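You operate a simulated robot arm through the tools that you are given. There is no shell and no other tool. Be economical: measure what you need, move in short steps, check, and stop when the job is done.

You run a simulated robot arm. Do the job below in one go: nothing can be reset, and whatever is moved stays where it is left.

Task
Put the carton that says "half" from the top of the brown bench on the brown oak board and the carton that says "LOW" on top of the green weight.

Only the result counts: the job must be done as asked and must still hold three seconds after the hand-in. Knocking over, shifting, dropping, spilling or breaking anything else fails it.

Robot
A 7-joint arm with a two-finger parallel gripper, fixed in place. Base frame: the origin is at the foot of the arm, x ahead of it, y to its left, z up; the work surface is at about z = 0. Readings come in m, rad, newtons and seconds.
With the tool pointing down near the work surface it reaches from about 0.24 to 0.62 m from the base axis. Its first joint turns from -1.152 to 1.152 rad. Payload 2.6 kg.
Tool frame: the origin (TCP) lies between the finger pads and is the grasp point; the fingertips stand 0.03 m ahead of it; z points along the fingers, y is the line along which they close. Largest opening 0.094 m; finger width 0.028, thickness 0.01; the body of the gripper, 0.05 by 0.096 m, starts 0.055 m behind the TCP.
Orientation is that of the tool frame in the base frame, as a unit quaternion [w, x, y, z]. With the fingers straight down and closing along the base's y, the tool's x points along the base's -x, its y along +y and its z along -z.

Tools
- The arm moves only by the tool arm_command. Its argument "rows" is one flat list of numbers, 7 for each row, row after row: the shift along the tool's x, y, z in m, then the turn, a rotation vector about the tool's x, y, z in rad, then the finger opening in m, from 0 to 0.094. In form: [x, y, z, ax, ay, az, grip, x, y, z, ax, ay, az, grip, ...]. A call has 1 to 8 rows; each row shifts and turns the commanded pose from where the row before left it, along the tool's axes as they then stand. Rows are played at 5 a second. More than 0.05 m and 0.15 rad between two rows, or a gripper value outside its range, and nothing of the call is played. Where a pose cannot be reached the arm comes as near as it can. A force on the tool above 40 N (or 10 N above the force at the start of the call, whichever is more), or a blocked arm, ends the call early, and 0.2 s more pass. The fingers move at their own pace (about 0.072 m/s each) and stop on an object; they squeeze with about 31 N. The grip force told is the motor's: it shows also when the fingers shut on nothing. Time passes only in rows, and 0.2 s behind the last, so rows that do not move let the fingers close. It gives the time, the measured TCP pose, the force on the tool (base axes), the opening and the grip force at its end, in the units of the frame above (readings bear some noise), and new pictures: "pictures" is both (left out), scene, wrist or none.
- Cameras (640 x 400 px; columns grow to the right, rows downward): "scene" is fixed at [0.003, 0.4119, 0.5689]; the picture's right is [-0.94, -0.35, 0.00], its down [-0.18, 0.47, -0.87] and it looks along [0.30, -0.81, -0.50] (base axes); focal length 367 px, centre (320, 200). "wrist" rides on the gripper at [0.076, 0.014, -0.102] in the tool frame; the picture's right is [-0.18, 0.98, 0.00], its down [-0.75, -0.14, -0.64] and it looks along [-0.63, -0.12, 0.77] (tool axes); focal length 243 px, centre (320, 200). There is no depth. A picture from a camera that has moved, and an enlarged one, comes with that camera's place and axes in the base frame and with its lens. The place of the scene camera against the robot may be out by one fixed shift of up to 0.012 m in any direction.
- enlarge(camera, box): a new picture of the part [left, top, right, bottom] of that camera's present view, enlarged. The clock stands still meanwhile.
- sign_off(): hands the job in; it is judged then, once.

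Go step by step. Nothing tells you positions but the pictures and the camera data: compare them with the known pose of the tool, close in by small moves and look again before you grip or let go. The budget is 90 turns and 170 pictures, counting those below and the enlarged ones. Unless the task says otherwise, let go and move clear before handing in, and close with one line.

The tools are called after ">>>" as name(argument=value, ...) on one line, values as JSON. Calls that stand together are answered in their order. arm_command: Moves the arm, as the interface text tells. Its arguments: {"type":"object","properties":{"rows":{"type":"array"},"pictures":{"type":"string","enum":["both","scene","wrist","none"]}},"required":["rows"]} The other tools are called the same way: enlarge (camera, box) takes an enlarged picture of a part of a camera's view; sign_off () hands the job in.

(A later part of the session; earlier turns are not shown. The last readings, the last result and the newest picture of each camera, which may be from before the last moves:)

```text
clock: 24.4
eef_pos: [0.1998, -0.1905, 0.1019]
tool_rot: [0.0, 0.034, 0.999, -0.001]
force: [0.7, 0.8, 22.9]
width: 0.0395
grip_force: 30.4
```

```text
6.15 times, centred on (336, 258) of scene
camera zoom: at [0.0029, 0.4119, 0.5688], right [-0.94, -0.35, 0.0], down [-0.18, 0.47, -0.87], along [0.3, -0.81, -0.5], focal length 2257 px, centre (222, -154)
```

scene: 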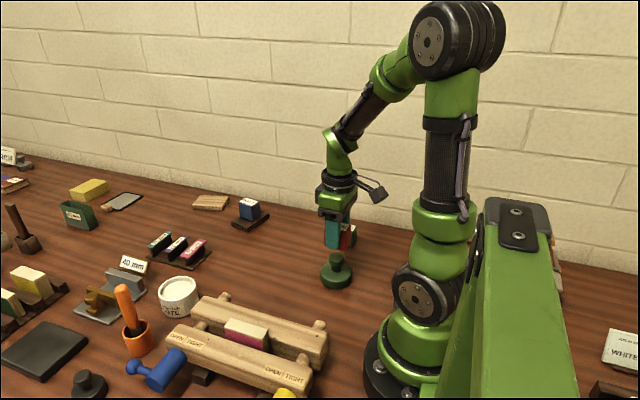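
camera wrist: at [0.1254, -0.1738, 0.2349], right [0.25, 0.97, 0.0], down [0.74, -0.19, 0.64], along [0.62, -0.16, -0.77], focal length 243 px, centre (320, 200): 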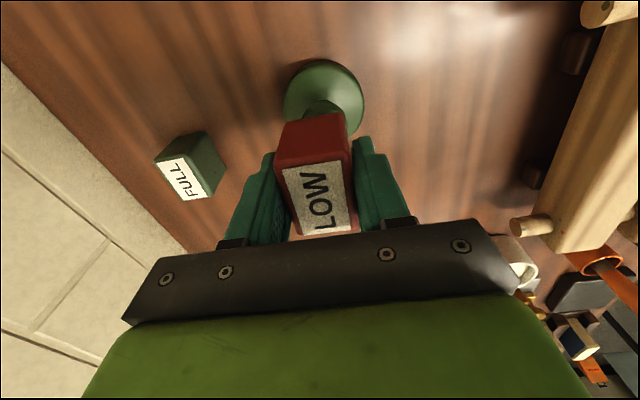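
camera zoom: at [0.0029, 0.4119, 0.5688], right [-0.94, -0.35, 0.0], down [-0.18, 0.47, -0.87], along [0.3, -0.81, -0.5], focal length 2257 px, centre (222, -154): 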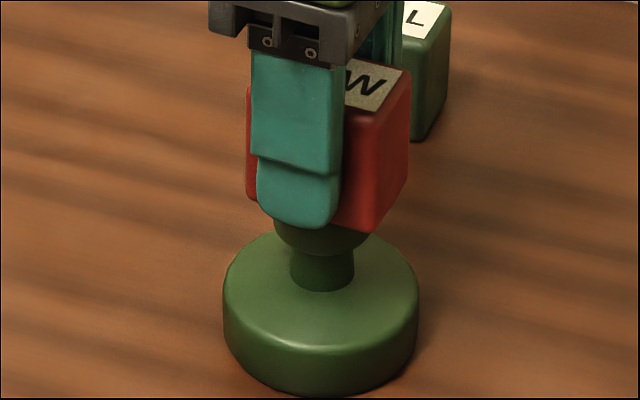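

Firm contact (22 N). Backing off 1 mm to ease the load before release.

>>> arm_command(rows=[0, 0, -0.001, 0, 0, 0, 0.02, 0, 0, 0, 0, 0, 0, 0.02], pictures="none")

```text
clock: 25.0
eef_pos: [0.197, -0.1899, 0.1015]
tool_rot: [0.0, 0.035, 0.999, 0.0]
force: [0.2, -0.1, 1.2]
width: 0.0397
grip_force: 30.7
```

Load is about 1 N now; opening gently.

>>> arm_command(rows=[0, 0, 0, 0, 0, 0, 0.044, 0, 0, 0, 0, 0, 0, 0.052, 0, 0, 0, 0, 0, 0, 0.06, 0, 0, 0, 0, 0, 0, 0.066, 0, 0, 0, 0, 0, 0, 0.066], pictures="wrist")

>>> enlarge(camera="scene", box=[304, 225, 368, 290])

```text
clock: 26.2
eef_pos: [0.1987, -0.189, 0.1029]
tool_rot: [-0.001, 0.036, 0.999, -0.001]
force: [-0.7, 1.2, 0.7]
width: 0.0661
grip_force: 0.0
camera wrist: at [0.1233, -0.1707, 0.2054], right [0.25, 0.97, 0.0], down [0.74, -0.19, 0.64], along [0.62, -0.16, -0.77], focal length 243 px, centre (320, 200)
```

wrist: 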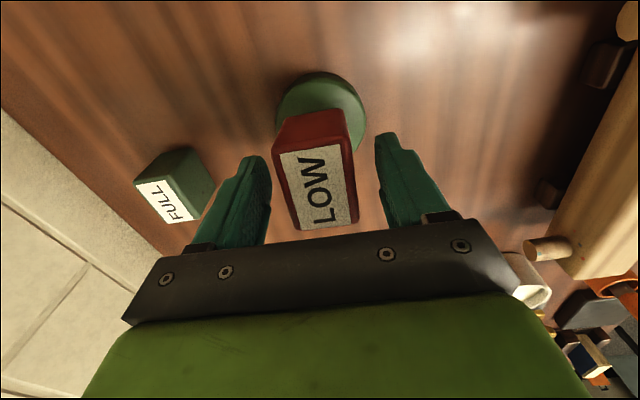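

```text
6.15 times, centred on (336, 258) of scene
camera zoom: at [0.003, 0.4119, 0.5689], right [-0.94, -0.35, 0.0], down [-0.18, 0.47, -0.87], along [0.3, -0.81, -0.5], focal length 2257 px, centre (222, -154)
```

zoom: 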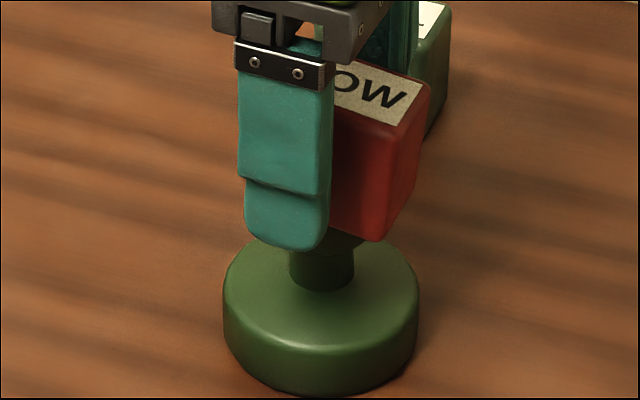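

The carton seems to have moved slightly after release; checking whether it is settled before moving anything.

>>> arm_command(rows=[0, 0, 0, 0, 0, 0, 0.066, 0, 0, 0, 0, 0, 0, 0.066], pictures="none")

>>> enlarge(camera="scene", box=[304, 225, 368, 290])

>>> enlarge(camera="wrist", box=[240, 60, 400, 240])

```text
clock: 26.8
eef_pos: [0.1981, -0.1895, 0.1032]
tool_rot: [0.001, 0.036, 0.999, 0.0]
force: [-0.3, 0.7, 0.2]
width: 0.066
grip_force: 0.1
```

```text
6.15 times, centred on (336, 258) of scene
camera zoom: at [0.003, 0.4119, 0.5689], right [-0.94, -0.35, 0.0], down [-0.18, 0.47, -0.87], along [0.3, -0.81, -0.5], focal length 2257 px, centre (222, -154)
```

zoom: 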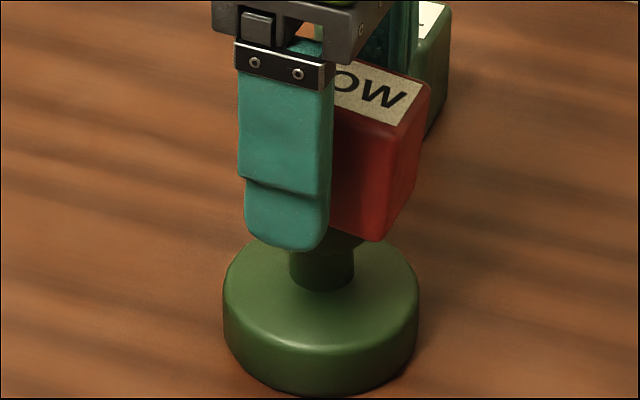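

```text
2.22 times, centred on (320, 150) of wrist
camera zoom: at [0.1233, -0.1707, 0.2054], right [0.25, 0.97, 0.0], down [0.74, -0.19, 0.64], along [0.62, -0.16, -0.77], focal length 539 px, centre (320, 311)
```

zoom: 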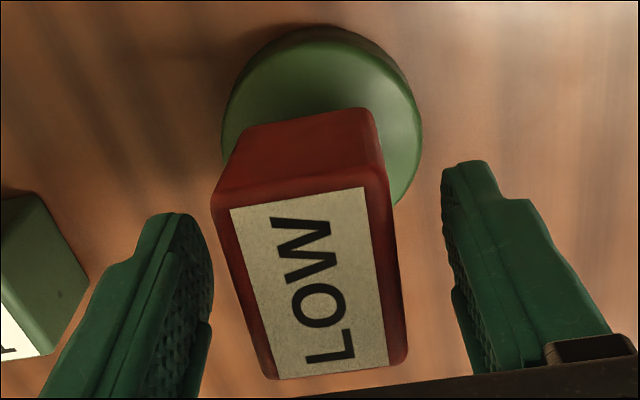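

>>> enlarge(camera="scene", box=[320, 228, 360, 276])

```text
8.33 times, centred on (340, 252) of scene
camera zoom: at [0.003, 0.4119, 0.5689], right [-0.94, -0.35, 0.0], down [-0.18, 0.47, -0.87], along [0.3, -0.81, -0.5], focal length 3056 px, centre (153, -233)
```

zoom: 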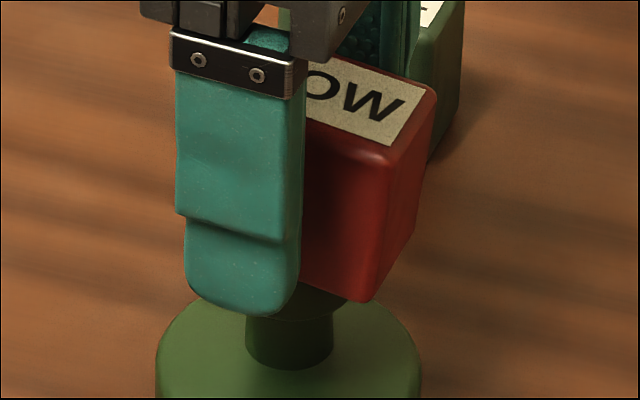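

LOW is static but visibly tilted toward the robot, so it is off-centre on the knob. I'll regrip it in place, then set it back on the bench and redo the placement with better centring.

>>> arm_command(rows=[0, 0, 0, 0, 0, 0, 0.05, 0, 0, 0, 0, 0, 0, 0.04, 0, 0, 0, 0, 0, 0, 0.02, 0, 0, 0, 0, 0, 0, 0.02], pictures="wrist")

>>> enlarge(camera="scene", box=[320, 228, 360, 276])

```text
clock: 27.8
eef_pos: [0.1984, -0.19, 0.1019]
tool_rot: [-0.001, 0.036, 0.999, 0.0]
force: [0.3, 0.7, 0.3]
width: 0.0398
grip_force: 31.6
camera wrist: at [0.1233, -0.1706, 0.2054], right [0.25, 0.97, 0.0], down [0.74, -0.19, 0.64], along [0.62, -0.16, -0.77], focal length 243 px, centre (320, 200)
```

wrist: 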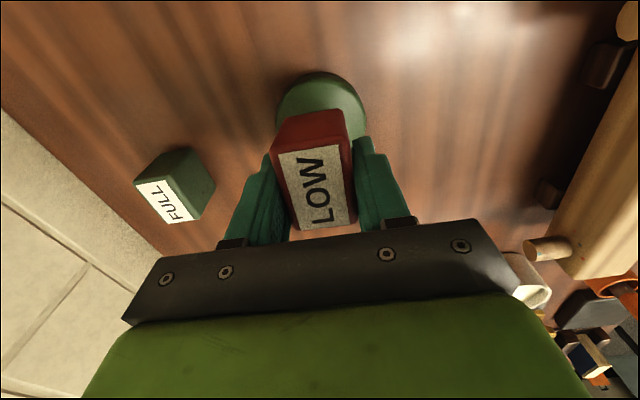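

```text
8.33 times, centred on (340, 252) of scene
camera zoom: at [0.003, 0.4119, 0.5689], right [-0.94, -0.35, 0.0], down [-0.18, 0.47, -0.87], along [0.3, -0.81, -0.5], focal length 3056 px, centre (153, -233)
```

zoom: 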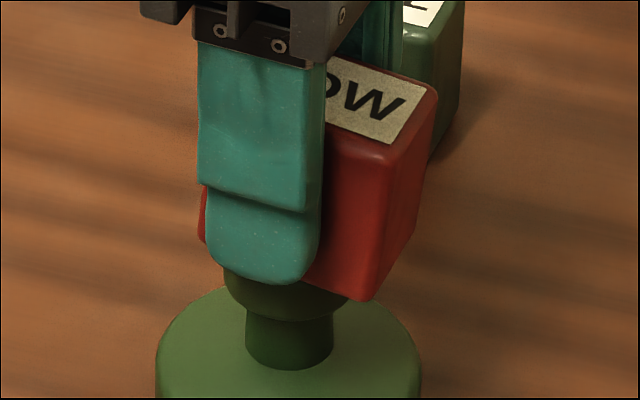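

Held again. Lifting and carrying it to a free spot at about (0.31, -0.19).

>>> arm_command(rows=[0, 0, -0.03, 0, 0, 0, 0.02, 0, 0, -0.03, 0, 0, 0, 0.02, -0.04, 0, 0, 0, 0, 0, 0.02, -0.04, 0, 0, 0, 0, 0, 0.02, -0.03, 0, 0.02, 0, 0, 0, 0.02, 0, 0, 0.04, 0, 0, 0, 0.02, 0, 0, 0.035, 0, 0, 0, 0.02, 0, 0, 0, 0, 0, 0, 0.02])

>>> enlarge(camera="scene", box=[270, 210, 366, 300])

```text
clock: 29.6
eef_pos: [0.3106, -0.1954, 0.0689]
tool_rot: [0.0, 0.036, 0.999, 0.0]
force: [0.6, -0.2, 0.0]
width: 0.0397
grip_force: 31.1
camera wrist: at [0.2349, -0.1762, 0.1715], right [0.25, 0.97, 0.0], down [0.74, -0.19, 0.64], along [0.62, -0.16, -0.77], focal length 243 px, centre (320, 200)
```

scene: 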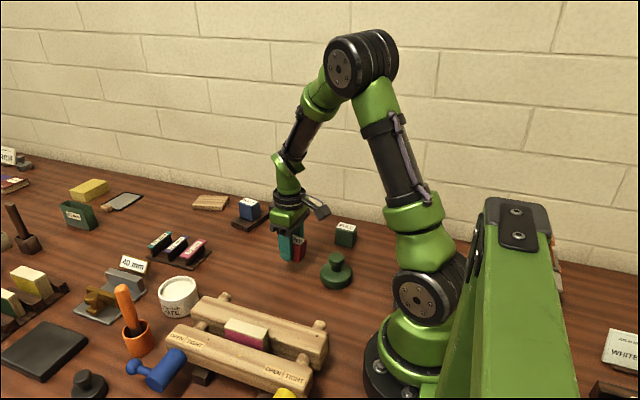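
wrist: 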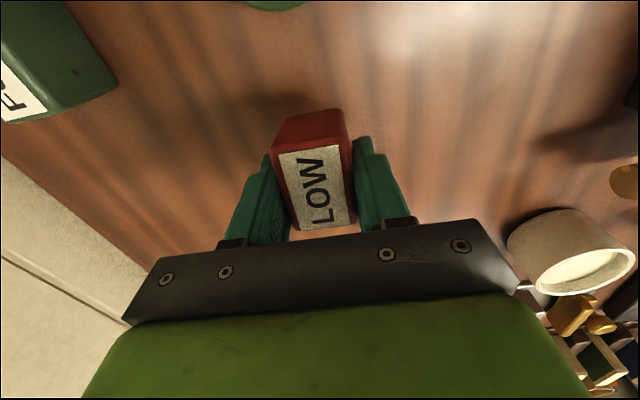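

```text
4.44 times, centred on (318, 255) of scene
camera zoom: at [0.003, 0.4119, 0.5689], right [-0.94, -0.35, 0.0], down [-0.18, 0.47, -0.87], along [0.3, -0.81, -0.5], focal length 1630 px, centre (329, -44)
```

zoom: 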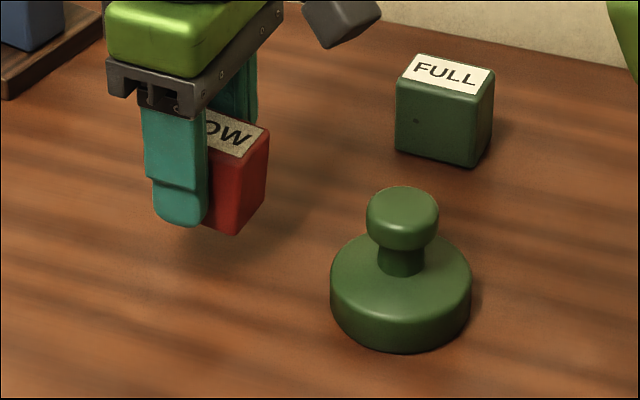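

>>> arm_command(rows=[0, 0, 0.012, 0, 0, 0, 0.02, 0, 0, 0.006, 0, 0, 0, 0.02, 0, 0, 0.003, 0, 0, 0, 0.02, 0, 0, 0.002, 0, 0, 0, 0.02, 0, 0, 0.002, 0, 0, 0, 0.02], pictures="none")

>>> enlarge(camera="scene", box=[270, 220, 318, 280])

```text
clock: 30.8
eef_pos: [0.3077, -0.1978, 0.0427]
tool_rot: [0.0, 0.034, 0.999, 0.0]
force: [-0.7, -0.9, -0.5]
width: 0.0393
grip_force: 31.1
```

```text
6.67 times, centred on (294, 250) of scene
camera zoom: at [0.003, 0.4119, 0.5689], right [-0.94, -0.35, 0.0], down [-0.18, 0.47, -0.87], along [0.3, -0.81, -0.5], focal length 2445 px, centre (493, -133)
```

zoom: 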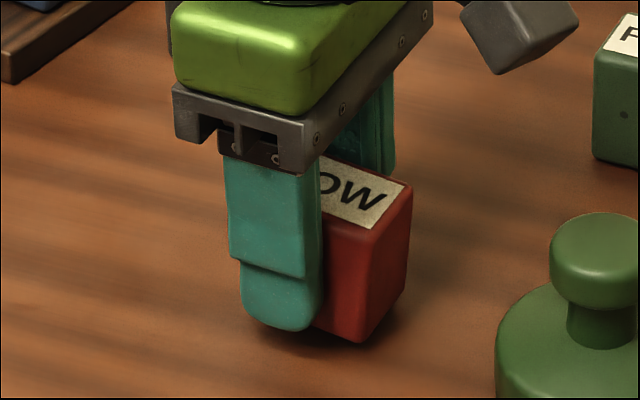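

>>> arm_command(rows=[0, 0, 0.0015, 0, 0, 0, 0.02, 0, 0, 0, 0, 0, 0, 0.02], pictures="none")

>>> arm_command(rows=[0, 0, 0.0015, 0, 0, 0, 0.02, 0, 0, 0, 0, 0, 0, 0.02], pictures="none")

```text
clock: 31.4
eef_pos: [0.309, -0.1971, 0.0426]
tool_rot: [0.0, 0.035, 0.999, 0.0]
force: [-0.1, 0.0, -1.3]
width: 0.0396
grip_force: 30.8
```

```text
clock: 32.0
eef_pos: [0.3082, -0.1989, 0.0417]
tool_rot: [0.0, 0.035, 0.999, 0.0]
force: [0.5, -0.4, 0.2]
width: 0.0396
grip_force: 31.0
```

>>> arm_command(rows=[0, 0, 0.001, 0, 0, 0, 0.02, 0, 0, 0, 0, 0, 0, 0.02], pictures="none")

>>> arm_command(rows=[0, 0, 0.001, 0, 0, 0, 0.02, 0, 0, 0, 0, 0, 0, 0.02], pictures="none")

>>> enlarge(camera="scene", box=[270, 220, 318, 280])

```text
clock: 32.6
eef_pos: [0.3084, -0.1982, 0.0417]
tool_rot: [0.0, 0.036, 0.999, -0.001]
force: [0.1, 0.6, -0.4]
width: 0.0397
grip_force: 30.3
```

```text
clock: 33.2
eef_pos: [0.3082, -0.1987, 0.0396]
tool_rot: [0.001, 0.037, 0.999, 0.0]
force: [-2.7, 3.3, 14.6]
width: 0.0398
grip_force: 31.3
```

```text
6.67 times, centred on (294, 250) of scene
camera zoom: at [0.0029, 0.4119, 0.5688], right [-0.94, -0.35, 0.0], down [-0.18, 0.47, -0.87], along [0.3, -0.81, -0.5], focal length 2445 px, centre (493, -133)
```

zoom: 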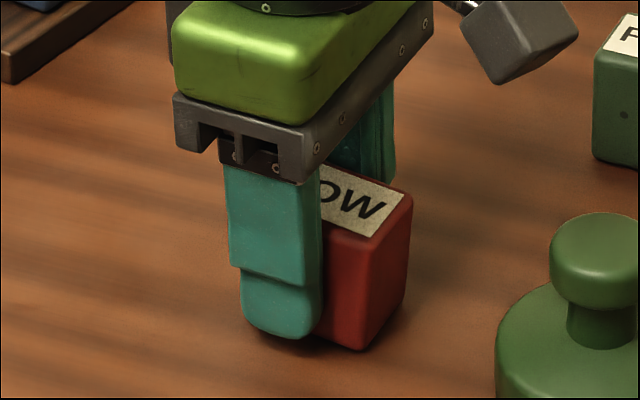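

Contact. Releasing here and rising for a look at LOW.

>>> arm_command(rows=[0, 0, -0.0005, 0, 0, 0, 0.044, 0, 0, 0, 0, 0, 0, 0.055, 0, 0, 0, 0, 0, 0, 0.066, 0, 0, 0, 0, 0, 0, 0.066, 0, 0, -0.03, 0, 0, 0, 0.066, 0, 0, -0.03, 0, 0, 0, 0.066, 0, 0, 0, 0, 0, 0, 0.066], pictures="wrist")

>>> enlarge(camera="wrist", box=[260, 60, 420, 200])

>>> enlarge(camera="scene", box=[270, 220, 318, 280])

```text
clock: 34.8
eef_pos: [0.3086, -0.1984, 0.1001]
tool_rot: [0.0, 0.036, 0.999, -0.001]
force: [0.3, 0.2, 0.3]
width: 0.0659
grip_force: 0.0
camera wrist: at [0.2334, -0.178, 0.2024], right [0.25, 0.97, 0.0], down [0.74, -0.19, 0.64], along [0.62, -0.16, -0.77], focal length 243 px, centre (320, 200)
```

wrist: 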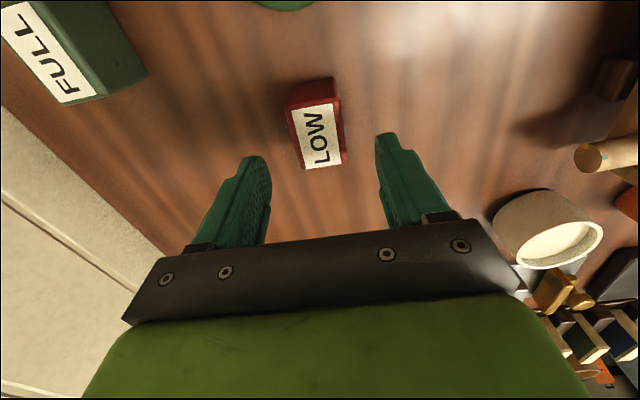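

```text
2.86 times, centred on (340, 130) of wrist
camera zoom: at [0.2334, -0.178, 0.2024], right [0.25, 0.97, 0.0], down [0.74, -0.19, 0.64], along [0.62, -0.16, -0.77], focal length 693 px, centre (263, 400)
```

zoom: 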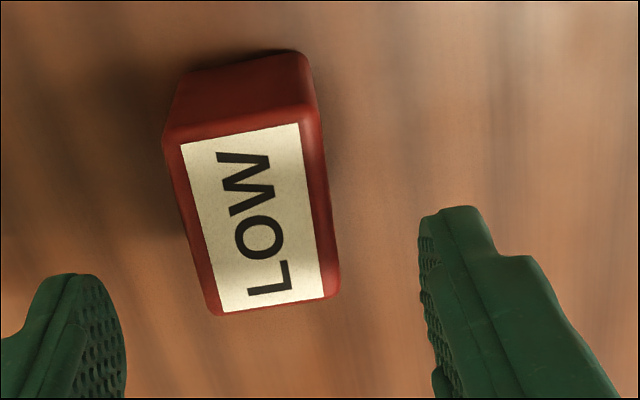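

```text
6.67 times, centred on (294, 250) of scene
camera zoom: at [0.003, 0.4119, 0.5689], right [-0.94, -0.35, 0.0], down [-0.18, 0.47, -0.87], along [0.3, -0.81, -0.5], focal length 2445 px, centre (493, -133)
```

zoom: 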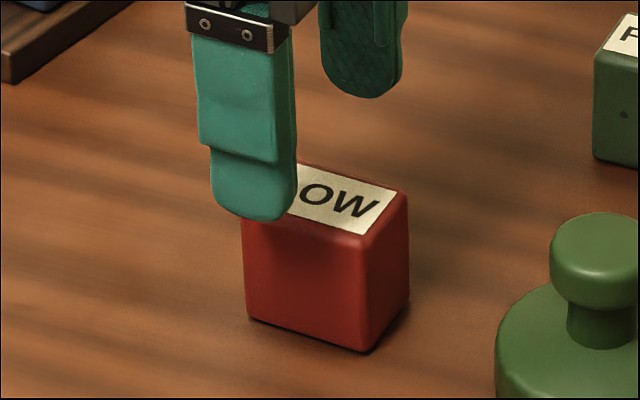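

LOW stands flat again. Let me inspect the knob's top shape and measure again.

>>> enlarge(camera="scene", box=[324, 248, 350, 272])

>>> arm_command(rows=[0, 0, -0.04, 0, 0, 0, 0.066, 0.04, 0.003, -0.02, 0, 0, 0.07, 0.066, 0.04, 0.003, 0, 0, 0, 0, 0.066, 0.04, 0, 0, 0, 0, 0, 0.066, 0, 0, 0, 0, 0, 0, 0.066], pictures="wrist")

```text
16.00 times, centred on (337, 260) of scene
camera zoom: at [0.003, 0.4119, 0.5689], right [-0.94, -0.35, 0.0], down [-0.18, 0.47, -0.87], along [0.3, -0.81, -0.5], focal length 5868 px, centre (48, -760)
```

zoom: 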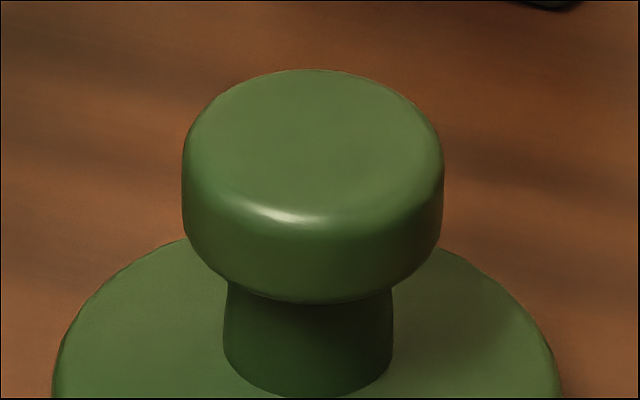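

```text
clock: 36.0
eef_pos: [0.189, -0.1773, 0.1589]
tool_rot: [0.0, 0.071, 0.997, 0.0]
force: [0.6, -0.1, -0.3]
width: 0.066
grip_force: 0.2
camera wrist: at [0.115, -0.153, 0.2629], right [0.32, 0.95, 0.0], down [0.73, -0.25, 0.64], along [0.61, -0.21, -0.77], focal length 243 px, centre (320, 200)
```

wrist: 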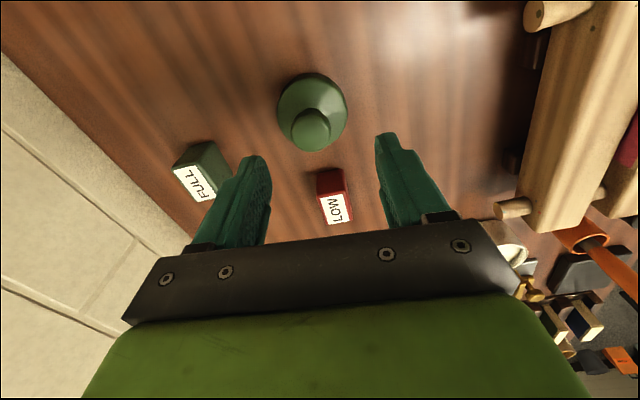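

>>> enlarge(camera="wrist", box=[264, 60, 360, 160])

```text
4.00 times, centred on (312, 110) of wrist
camera zoom: at [0.115, -0.153, 0.2629], right [0.32, 0.95, 0.0], down [0.73, -0.25, 0.64], along [0.61, -0.21, -0.77], focal length 970 px, centre (352, 560)
```

zoom: 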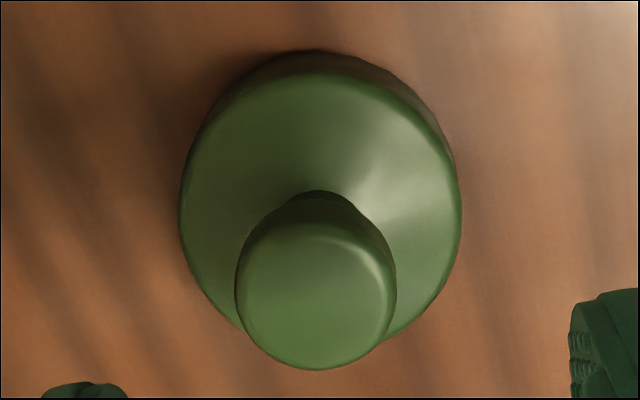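

The knob top is small, so centring is sensitive; the last attempt needed roughly 1–2 mm more in +x. Going back over LOW to regrip it exactly centred.

>>> arm_command(rows=[0, 0, 0, 0, 0, -0.07, 0.066, -0.0386, -0.0043, 0, 0, 0, 0, 0.066, -0.0386, -0.0043, 0, 0, 0, 0, 0.066, -0.0385, -0.0043, 0, 0, 0, 0, 0.066, 0, 0, 0.03, 0, 0, 0, 0.066, 0, 0, 0.03, 0, 0, 0, 0.066, 0, 0, 0, 0, 0, 0, 0.066, 0, 0, 0, 0, 0, 0, 0.066], pictures="none")

>>> enlarge(camera="wrist", box=[260, 60, 420, 200])

```text
clock: 37.8
eef_pos: [0.3043, -0.2006, 0.0974]
tool_rot: [0.0, 0.036, 0.999, 0.0]
force: [0.1, -0.6, -0.9]
width: 0.0658
grip_force: 0.0
```

```text
2.86 times, centred on (340, 130) of wrist
camera zoom: at [0.2298, -0.1809, 0.2009], right [0.25, 0.97, 0.0], down [0.74, -0.19, 0.64], along [0.62, -0.16, -0.77], focal length 693 px, centre (263, 400)
```

zoom: 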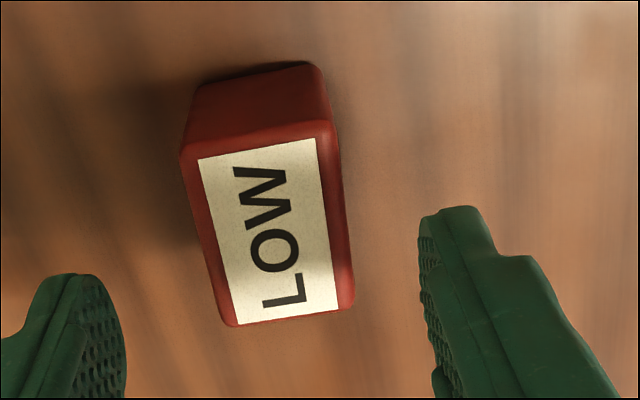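

Centred in x; shifting 2 mm in y, then descending and gripping.

>>> arm_command(rows=[0.0005, 0.0022, 0.02, 0, 0, 0, 0.066, 0, 0, 0.03, 0, 0, 0, 0.066, 0, 0, 0.011, 0, 0, 0, 0.066, 0, 0, 0, 0, 0, 0, 0.055, 0, 0, 0, 0, 0, 0, 0.045, 0, 0, 0, 0, 0, 0, 0.02, 0, 0, 0, 0, 0, 0, 0.02], pictures="none")

>>> enlarge(camera="wrist", box=[240, 100, 400, 245])

```text
clock: 39.4
eef_pos: [0.303, -0.1979, 0.0388]
tool_rot: [0.0, 0.036, 0.999, -0.001]
force: [0.2, -0.5, -0.5]
width: 0.0397
grip_force: 30.4
```

```text
2.76 times, centred on (320, 172) of wrist
camera zoom: at [0.2283, -0.179, 0.1405], right [0.25, 0.97, 0.0], down [0.74, -0.19, 0.64], along [0.62, -0.16, -0.77], focal length 669 px, centre (320, 276)
```

zoom: 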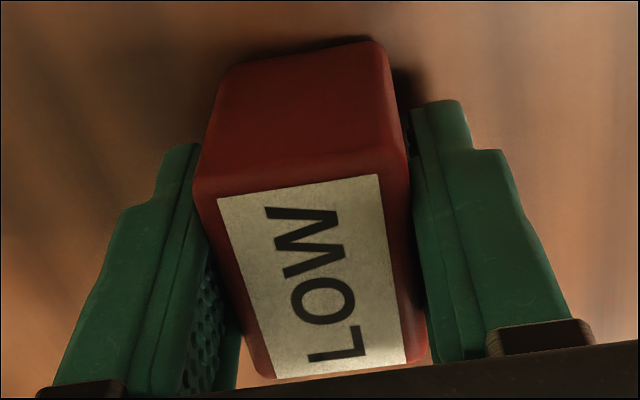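

LOW is gripped again, about 1.5 mm further +x in the fingers than last time, which is the correction I want. Carrying it back to the same spot over the knob.

>>> arm_command(rows=[0, 0, -0.02, 0, 0, 0, 0.02, 0, 0, -0.04, 0, 0, 0, 0.02, 0, 0, -0.03, 0, 0, 0, 0.02, 0.0352, -0.0003, 0, 0, 0, 0, 0.02, 0.0352, -0.0003, 0, 0, 0, 0, 0.02, 0.0352, -0.0003, 0, 0, 0, 0, 0.02, 0, 0, 0.01, 0, 0, 0, 0.02, 0, 0, 0, 0, 0, 0, 0.02], pictures="none")

>>> enlarge(camera="scene", box=[304, 225, 368, 290])

>>> enlarge(camera="wrist", box=[220, 40, 420, 165])

```text
clock: 41.2
eef_pos: [0.1971, -0.1918, 0.1158]
tool_rot: [0.001, 0.035, 0.999, 0.0]
force: [0.0, -0.6, -1.2]
width: 0.0397
grip_force: 31.2
```

```text
6.15 times, centred on (336, 258) of scene
camera zoom: at [0.003, 0.4119, 0.5689], right [-0.94, -0.35, 0.0], down [-0.18, 0.47, -0.87], along [0.3, -0.81, -0.5], focal length 2257 px, centre (222, -154)
```

zoom: 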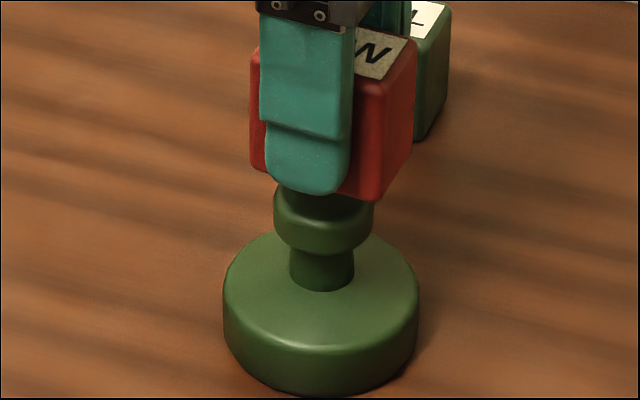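

```text
3.20 times, centred on (320, 102) of wrist
camera zoom: at [0.1224, -0.1728, 0.2184], right [0.25, 0.97, 0.0], down [0.74, -0.19, 0.64], along [0.62, -0.16, -0.77], focal length 776 px, centre (320, 512)
```

zoom: 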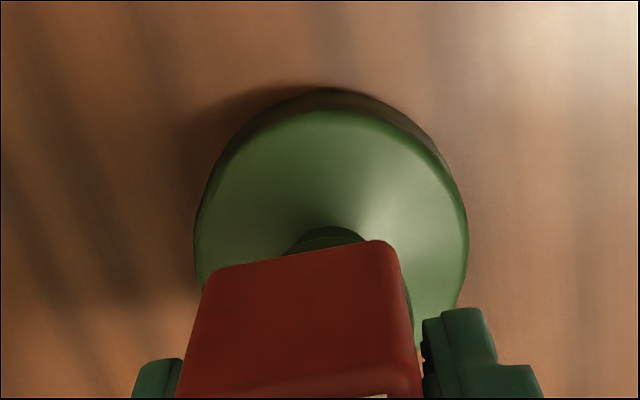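

The images show LOW must move about +2.5 mm in x and +1.5 mm in y to be centred. Shifting and lowering to just above contact.

>>> arm_command(rows=[-0.0024, 0.0017, 0, 0, 0, 0, 0.02, 0, 0, 0.005, 0, 0, 0, 0.02, 0, 0, 0.004, 0, 0, 0, 0.02, 0, 0, 0, 0, 0, 0, 0.02], pictures="none")

>>> enlarge(camera="scene", box=[304, 225, 368, 290])

>>> enlarge(camera="wrist", box=[220, 40, 420, 165])

```text
clock: 42.2
eef_pos: [0.2006, -0.1898, 0.1084]
tool_rot: [0.0, 0.036, 0.999, 0.001]
force: [0.0, 0.5, -0.4]
width: 0.0398
grip_force: 30.7
```

```text
6.15 times, centred on (336, 258) of scene
camera zoom: at [0.003, 0.4119, 0.5689], right [-0.94, -0.35, 0.0], down [-0.18, 0.47, -0.87], along [0.3, -0.81, -0.5], focal length 2257 px, centre (222, -154)
```

zoom: 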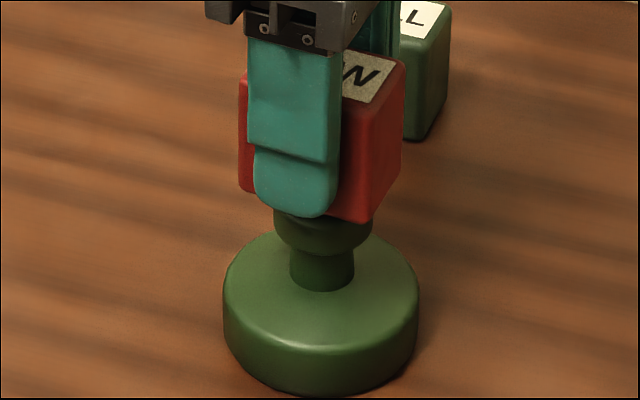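

```text
3.20 times, centred on (320, 102) of wrist
camera zoom: at [0.1252, -0.1695, 0.2105], right [0.25, 0.97, 0.0], down [0.74, -0.19, 0.64], along [0.62, -0.16, -0.77], focal length 776 px, centre (320, 512)
```

zoom: 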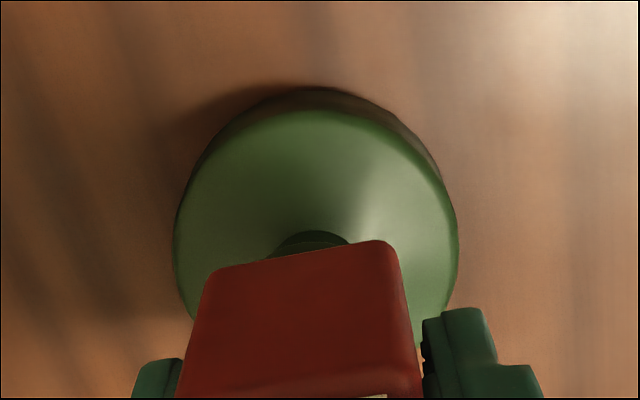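

Alignment now within about 1 mm. Lowering the last few millimetres gently.

>>> arm_command(rows=[0.0005, -0.001, 0.001, 0, 0, 0, 0.02, 0, 0, 0.001, 0, 0, 0, 0.02, 0, 0, 0.001, 0, 0, 0, 0.02, 0, 0, 0, 0, 0, 0, 0.02], pictures="none")

>>> arm_command(rows=[0, 0, 0.0007, 0, 0, 0, 0.02, 0, 0, 0, 0, 0, 0, 0.02], pictures="none")

```text
clock: 43.2
eef_pos: [0.2004, -0.1895, 0.1065]
tool_rot: [-0.001, 0.035, 0.999, 0.0]
force: [0.3, 0.2, -1.2]
width: 0.0399
grip_force: 30.6
```

```text
clock: 43.8
eef_pos: [0.2012, -0.1897, 0.1041]
tool_rot: [0.0, 0.037, 0.999, 0.0]
force: [0.0, -0.3, -0.6]
width: 0.0395
grip_force: 31.0
```

>>> arm_command(rows=[0, 0, 0.0005, 0, 0, 0, 0.02, 0, 0, 0, 0, 0, 0, 0.02], pictures="none")

>>> enlarge(camera="scene", box=[304, 225, 368, 290])

```text
clock: 44.4
eef_pos: [0.1992, -0.19, 0.1052]
tool_rot: [0.0, 0.036, 0.999, 0.001]
force: [0.3, -0.1, -0.5]
width: 0.0397
grip_force: 31.6
```

```text
6.15 times, centred on (336, 258) of scene
camera zoom: at [0.003, 0.4119, 0.5689], right [-0.94, -0.35, 0.0], down [-0.18, 0.47, -0.87], along [0.3, -0.81, -0.5], focal length 2257 px, centre (222, -154)
```

zoom: 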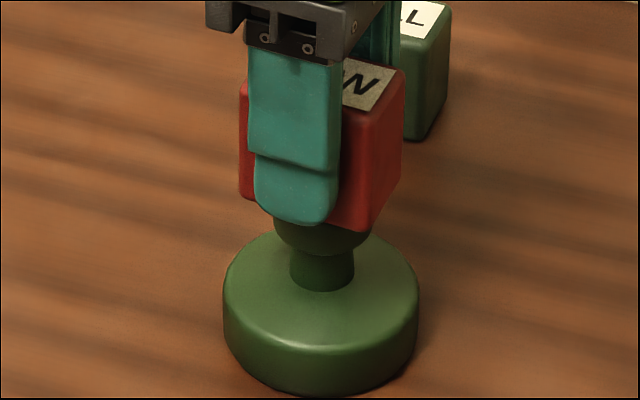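

>>> arm_command(rows=[0, 0, 0.0005, 0, 0, 0, 0.02, 0, 0, 0, 0, 0, 0, 0.02], pictures="none")

>>> arm_command(rows=[0, 0, 0.0005, 0, 0, 0, 0.02, 0, 0, 0, 0, 0, 0, 0.02], pictures="none")

```text
clock: 45.0
eef_pos: [0.1999, -0.1898, 0.1027]
tool_rot: [0.0, 0.036, 0.999, -0.001]
force: [0.2, -0.9, -1.1]
width: 0.0398
grip_force: 30.7
```

```text
clock: 45.6
eef_pos: [0.2018, -0.1901, 0.1034]
tool_rot: [0.0, 0.035, 0.999, 0.0]
force: [-5.2, 3.2, 20.7]
width: 0.0393
grip_force: 31.0
```

Contact made. Easing 0.4 mm and checking alignment before release.

>>> arm_command(rows=[0, 0, -0.0004, 0, 0, 0, 0.02, 0, 0, 0, 0, 0, 0, 0.02], pictures="none")

>>> enlarge(camera="scene", box=[304, 225, 368, 290])

>>> enlarge(camera="wrist", box=[220, 40, 420, 165])

```text
clock: 46.2
eef_pos: [0.2017, -0.1896, 0.1044]
tool_rot: [0.001, 0.035, 0.999, -0.001]
force: [2.7, -0.7, 7.1]
width: 0.0395
grip_force: 30.7
```

```text
6.15 times, centred on (336, 258) of scene
camera zoom: at [0.003, 0.4119, 0.5689], right [-0.94, -0.35, 0.0], down [-0.18, 0.47, -0.87], along [0.3, -0.81, -0.5], focal length 2257 px, centre (222, -154)
```

zoom: 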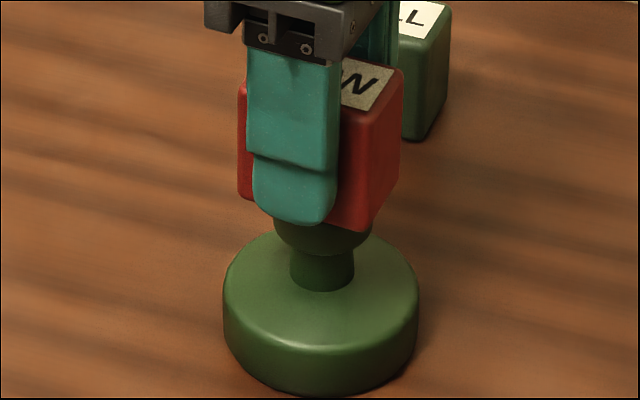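

```text
3.20 times, centred on (320, 102) of wrist
camera zoom: at [0.1259, -0.1706, 0.206], right [0.25, 0.97, 0.0], down [0.74, -0.19, 0.64], along [0.62, -0.16, -0.77], focal length 776 px, centre (320, 512)
```

zoom: 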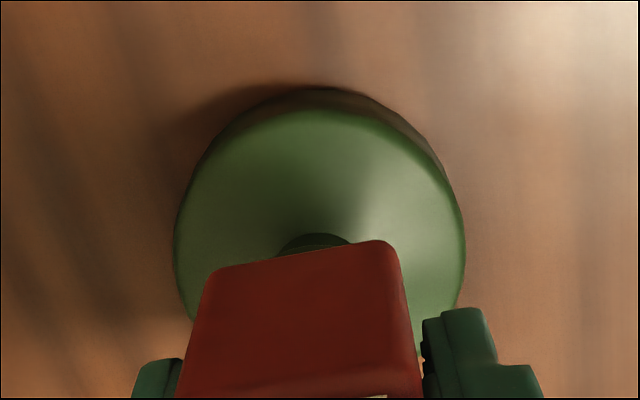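

LOW sits centred over the knob. Opening gently.

>>> arm_command(rows=[0, 0, 0, 0, 0, 0, 0.042, 0, 0, 0, 0, 0, 0, 0.046, 0, 0, 0, 0, 0, 0, 0.052, 0, 0, 0, 0, 0, 0, 0.06, 0, 0, 0, 0, 0, 0, 0.066, 0, 0, 0, 0, 0, 0, 0.066], pictures="none")

>>> enlarge(camera="scene", box=[304, 225, 368, 290])

>>> enlarge(camera="wrist", box=[240, 60, 400, 240])

```text
clock: 47.6
eef_pos: [0.201, -0.1907, 0.1038]
tool_rot: [0.0, 0.035, 0.999, 0.0]
force: [0.2, -0.6, -0.5]
width: 0.0661
grip_force: 0.0
```

```text
6.15 times, centred on (336, 258) of scene
camera zoom: at [0.003, 0.4119, 0.5689], right [-0.94, -0.35, 0.0], down [-0.18, 0.47, -0.87], along [0.3, -0.81, -0.5], focal length 2257 px, centre (222, -154)
```

zoom: 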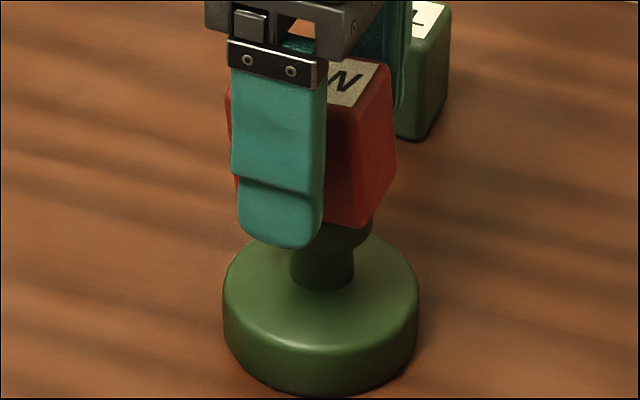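

```text
2.22 times, centred on (320, 150) of wrist
camera zoom: at [0.1257, -0.1704, 0.206], right [0.25, 0.97, 0.0], down [0.74, -0.19, 0.64], along [0.62, -0.16, -0.77], focal length 539 px, centre (320, 311)
```

zoom: 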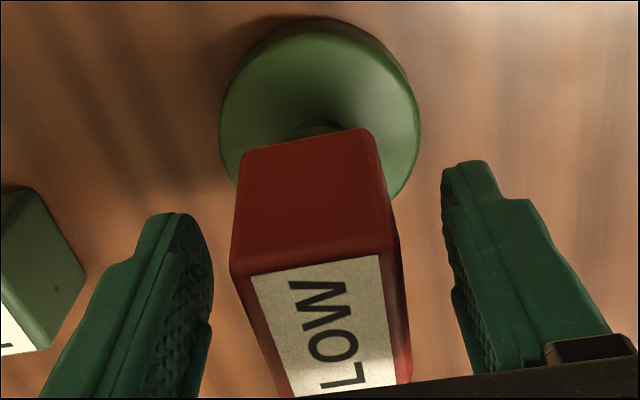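

It now leans slightly the other way (+x), about as much as it leaned -x before, so the right spot is midway, about 1.3 mm back. I'll regrip in place and shift by that.

>>> arm_command(rows=[0, 0, 0, 0, 0, 0, 0.055, 0, 0, 0, 0, 0, 0, 0.046, 0, 0, 0, 0, 0, 0, 0.04, 0, 0, 0, 0, 0, 0, 0.02, 0, 0, 0, 0, 0, 0, 0.02], pictures="none")

>>> enlarge(camera="scene", box=[320, 228, 360, 276])

>>> enlarge(camera="wrist", box=[240, 60, 400, 240])

```text
clock: 48.8
eef_pos: [0.2003, -0.1893, 0.1043]
tool_rot: [0.0, 0.037, 0.999, 0.0]
force: [0.6, 0.4, -0.3]
width: 0.0398
grip_force: 31.5
```

```text
8.33 times, centred on (340, 252) of scene
camera zoom: at [0.003, 0.4119, 0.5689], right [-0.94, -0.35, 0.0], down [-0.18, 0.47, -0.87], along [0.3, -0.81, -0.5], focal length 3056 px, centre (153, -233)
```

zoom: 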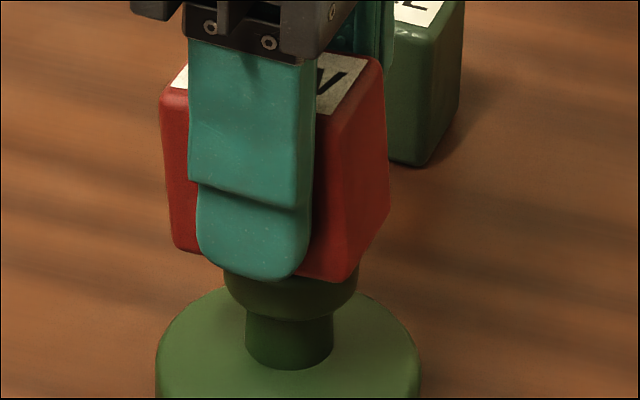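

```text
2.22 times, centred on (320, 150) of wrist
camera zoom: at [0.1257, -0.1704, 0.206], right [0.25, 0.97, 0.0], down [0.74, -0.19, 0.64], along [0.62, -0.16, -0.77], focal length 539 px, centre (320, 311)
```

zoom: 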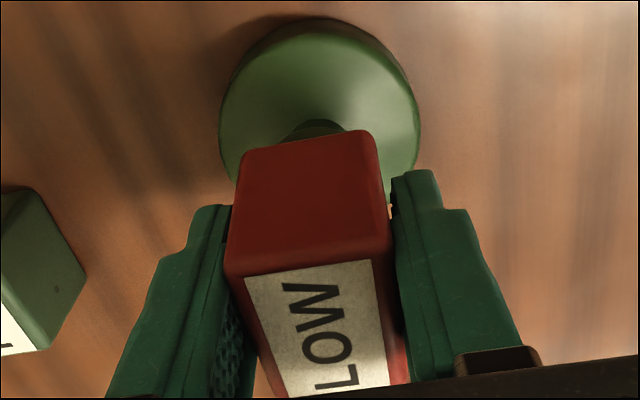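

Held. Lifting 2 mm, shifting 1.35 mm toward the robot, lowering back.

>>> arm_command(rows=[0, 0, -0.002, 0, 0, 0, 0.02, 0.00135, 0, 0, 0, 0, 0, 0.02, 0, 0, 0.001, 0, 0, 0, 0.02, 0, 0, 0, 0, 0, 0, 0.02], pictures="none")

>>> enlarge(camera="scene", box=[320, 228, 360, 276])

```text
clock: 49.8
eef_pos: [0.1991, -0.1892, 0.1042]
tool_rot: [0.0, 0.036, 0.999, 0.0]
force: [0.0, -0.6, -0.2]
width: 0.0395
grip_force: 31.0
```

```text
8.33 times, centred on (340, 252) of scene
camera zoom: at [0.003, 0.4119, 0.5689], right [-0.94, -0.35, 0.0], down [-0.18, 0.47, -0.87], along [0.3, -0.81, -0.5], focal length 3056 px, centre (153, -233)
```

zoom: 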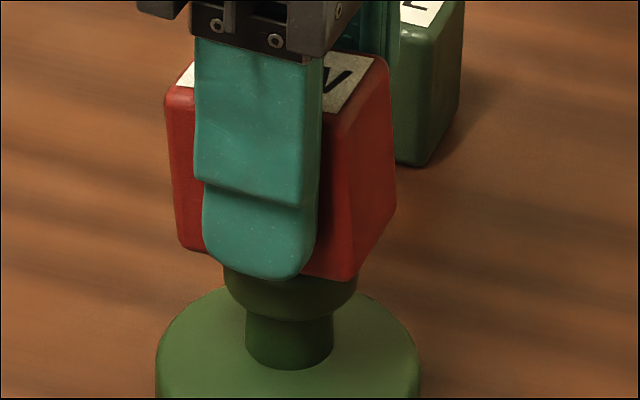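

Shift measures about 1.6 mm, good. Lowering to contact.

>>> arm_command(rows=[0, 0, 0.0007, 0, 0, 0, 0.02, 0, 0, 0, 0, 0, 0, 0.02], pictures="none")

>>> arm_command(rows=[0, 0, 0.0004, 0, 0, 0, 0.02, 0, 0, 0, 0, 0, 0, 0.02], pictures="none")

```text
clock: 50.4
eef_pos: [0.1988, -0.1886, 0.1037]
tool_rot: [0.001, 0.035, 0.999, 0.0]
force: [-0.5, 0.6, -0.3]
width: 0.0395
grip_force: 31.2
```

```text
clock: 51.0
eef_pos: [0.2, -0.1903, 0.1054]
tool_rot: [0.001, 0.035, 0.999, 0.0]
force: [0.2, -0.3, -0.9]
width: 0.0395
grip_force: 30.3
```

>>> arm_command(rows=[0, 0, 0.0004, 0, 0, 0, 0.02, 0, 0, 0, 0, 0, 0, 0.02], pictures="none")

>>> enlarge(camera="scene", box=[320, 228, 360, 276])

```text
clock: 51.6
eef_pos: [0.1994, -0.189, 0.1028]
tool_rot: [0.001, 0.036, 0.999, 0.0]
force: [-0.7, -0.1, 4.2]
width: 0.0397
grip_force: 30.6
```

```text
8.33 times, centred on (340, 252) of scene
camera zoom: at [0.003, 0.4119, 0.5689], right [-0.94, -0.35, 0.0], down [-0.18, 0.47, -0.87], along [0.3, -0.81, -0.5], focal length 3056 px, centre (153, -233)
```

zoom: 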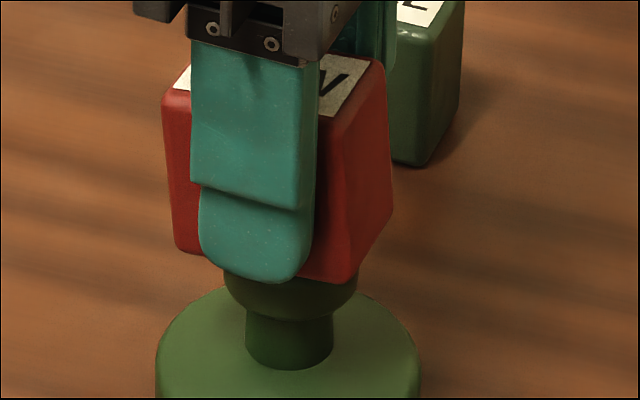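

Drift left a net shift of only about 0.8 mm; adding 0.7 mm more in a single lift–shift–lower.

>>> arm_command(rows=[0, 0, -0.001, 0, 0, 0, 0.02, 0.0007, 0, 0, 0, 0, 0, 0.02, 0, 0, 0.001, 0, 0, 0, 0.02, 0, 0, 0, 0, 0, 0, 0.02], pictures="none")

>>> enlarge(camera="scene", box=[320, 228, 360, 276])

```text
clock: 52.6
eef_pos: [0.1996, -0.1902, 0.1038]
tool_rot: [0.001, 0.036, 0.999, 0.001]
force: [-1.4, 2.0, 10.6]
width: 0.0397
grip_force: 31.3
```

```text
8.33 times, centred on (340, 252) of scene
camera zoom: at [0.0029, 0.4119, 0.5689], right [-0.94, -0.35, 0.0], down [-0.18, 0.47, -0.87], along [0.3, -0.81, -0.5], focal length 3056 px, centre (153, -233)
```

zoom: 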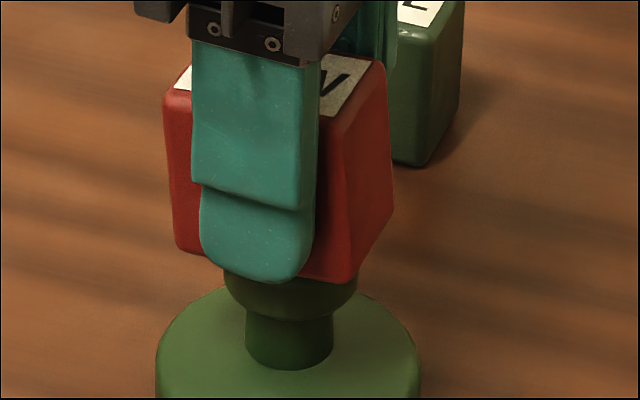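

Net shift about 1.1 mm; releasing gently and looking.

>>> arm_command(rows=[0, 0, -0.0002, 0, 0, 0, 0.042, 0, 0, 0, 0, 0, 0, 0.046, 0, 0, 0, 0, 0, 0, 0.052, 0, 0, 0, 0, 0, 0, 0.06, 0, 0, 0, 0, 0, 0, 0.066, 0, 0, 0, 0, 0, 0, 0.066, 0, 0, 0, 0, 0, 0, 0.066], pictures="none")

>>> enlarge(camera="scene", box=[320, 228, 360, 276])

>>> enlarge(camera="wrist", box=[240, 60, 400, 240])

```text
clock: 54.2
eef_pos: [0.1991, -0.1897, 0.1021]
tool_rot: [0.0, 0.036, 0.999, 0.0]
force: [0.2, 0.1, 0.5]
width: 0.0663
grip_force: 0.1
```

```text
8.33 times, centred on (340, 252) of scene
camera zoom: at [0.003, 0.4119, 0.5689], right [-0.94, -0.35, 0.0], down [-0.18, 0.47, -0.87], along [0.3, -0.81, -0.5], focal length 3056 px, centre (153, -233)
```

zoom: 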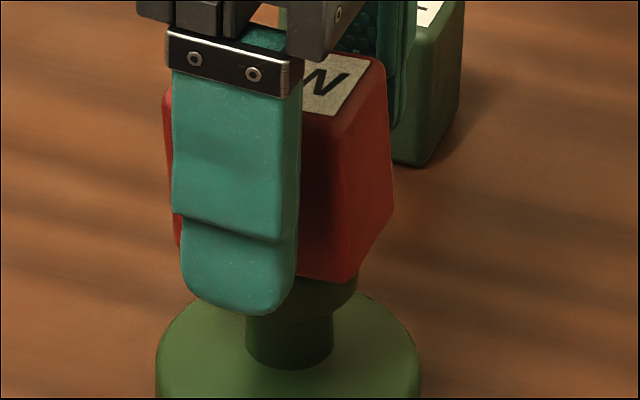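

```text
2.22 times, centred on (320, 150) of wrist
camera zoom: at [0.1242, -0.1705, 0.2056], right [0.25, 0.97, 0.0], down [0.74, -0.19, 0.64], along [0.62, -0.16, -0.77], focal length 539 px, centre (320, 311)
```

zoom: 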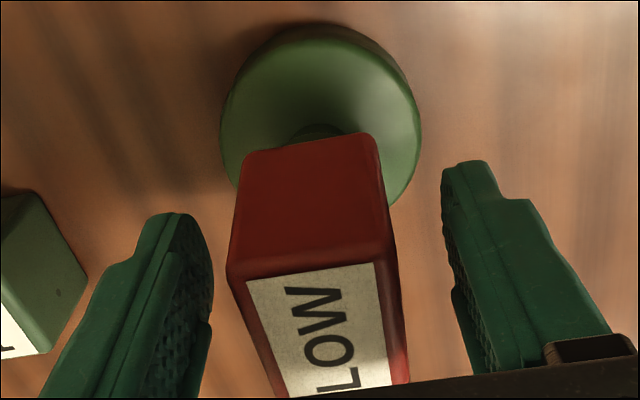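

LOW is steady but still leaning about 6° toward +x. I'll regrip it, lift slightly, pitch the tool to level it, re-centre and set it down level.

>>> arm_command(rows=[0, 0, 0, 0, 0, 0, 0.055, 0, 0, 0, 0, 0, 0, 0.046, 0, 0, 0, 0, 0, 0, 0.02, 0, 0, 0, 0, 0, 0, 0.02, 0, 0, -0.006, 0, 0, 0, 0.02, 0.0037, 0, 0, 0, -0.1, 0, 0.02, 0, 0, 0, 0, 0, 0, 0.02, 0, 0, 0, 0, 0, 0, 0.02], pictures="none")

>>> enlarge(camera="scene", box=[320, 228, 360, 276])

>>> enlarge(camera="wrist", box=[240, 60, 400, 240])

```text
clock: 56.0
eef_pos: [0.1954, -0.1896, 0.1082]
tool_rot: [0.05, 0.037, 0.998, -0.002]
force: [-0.5, -0.1, 0.2]
width: 0.0398
grip_force: 30.9
```

```text
8.33 times, centred on (340, 252) of scene
camera zoom: at [0.003, 0.4119, 0.5689], right [-0.94, -0.35, 0.0], down [-0.18, 0.47, -0.87], along [0.3, -0.81, -0.5], focal length 3056 px, centre (153, -233)
```

zoom: 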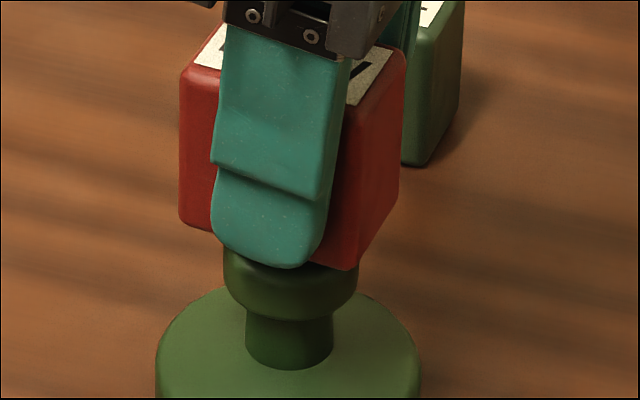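

```text
2.22 times, centred on (320, 150) of wrist
camera zoom: at [0.11, -0.1693, 0.2037], right [0.25, 0.97, 0.02], down [0.67, -0.19, 0.71], along [0.69, -0.17, -0.7], focal length 539 px, centre (320, 311)
```

zoom: 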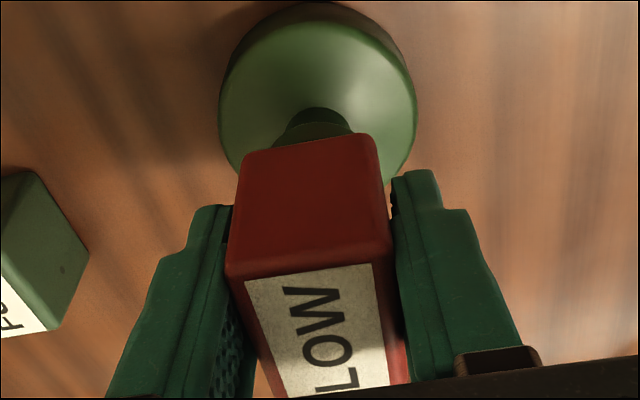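

LOW is level and centred over the knob in the picture. Lowering straight down.

>>> arm_command(rows=[0.0001, -0.0006, 0.001, 0, 0, 0, 0.02, 0.0001, 0, 0.001, 0, 0, 0, 0.02, 0.0001, 0, 0.001, 0, 0, 0, 0.02, 0, 0, 0, 0, 0, 0, 0.02], pictures="none")

>>> arm_command(rows=[0, 0, 0.0006, 0, 0, 0, 0.02, 0, 0, 0, 0, 0, 0, 0.02], pictures="none")

>>> enlarge(camera="scene", box=[320, 228, 360, 276])

```text
clock: 57.0
eef_pos: [0.1946, -0.1881, 0.1062]
tool_rot: [0.049, 0.035, 0.998, -0.001]
force: [-0.6, 1.1, -1.3]
width: 0.0395
grip_force: 30.7
```

```text
clock: 57.6
eef_pos: [0.1937, -0.1897, 0.1051]
tool_rot: [0.05, 0.036, 0.998, -0.002]
force: [-0.4, -0.3, -1.1]
width: 0.0396
grip_force: 30.9
```

```text
8.33 times, centred on (340, 252) of scene
camera zoom: at [0.003, 0.4119, 0.5689], right [-0.94, -0.35, 0.0], down [-0.18, 0.47, -0.87], along [0.3, -0.81, -0.5], focal length 3056 px, centre (153, -233)
```

zoom: 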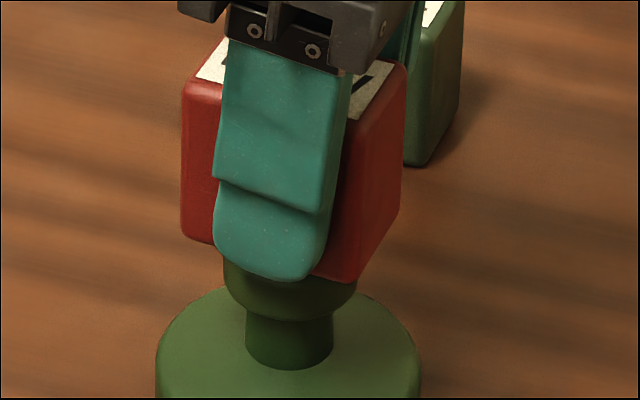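

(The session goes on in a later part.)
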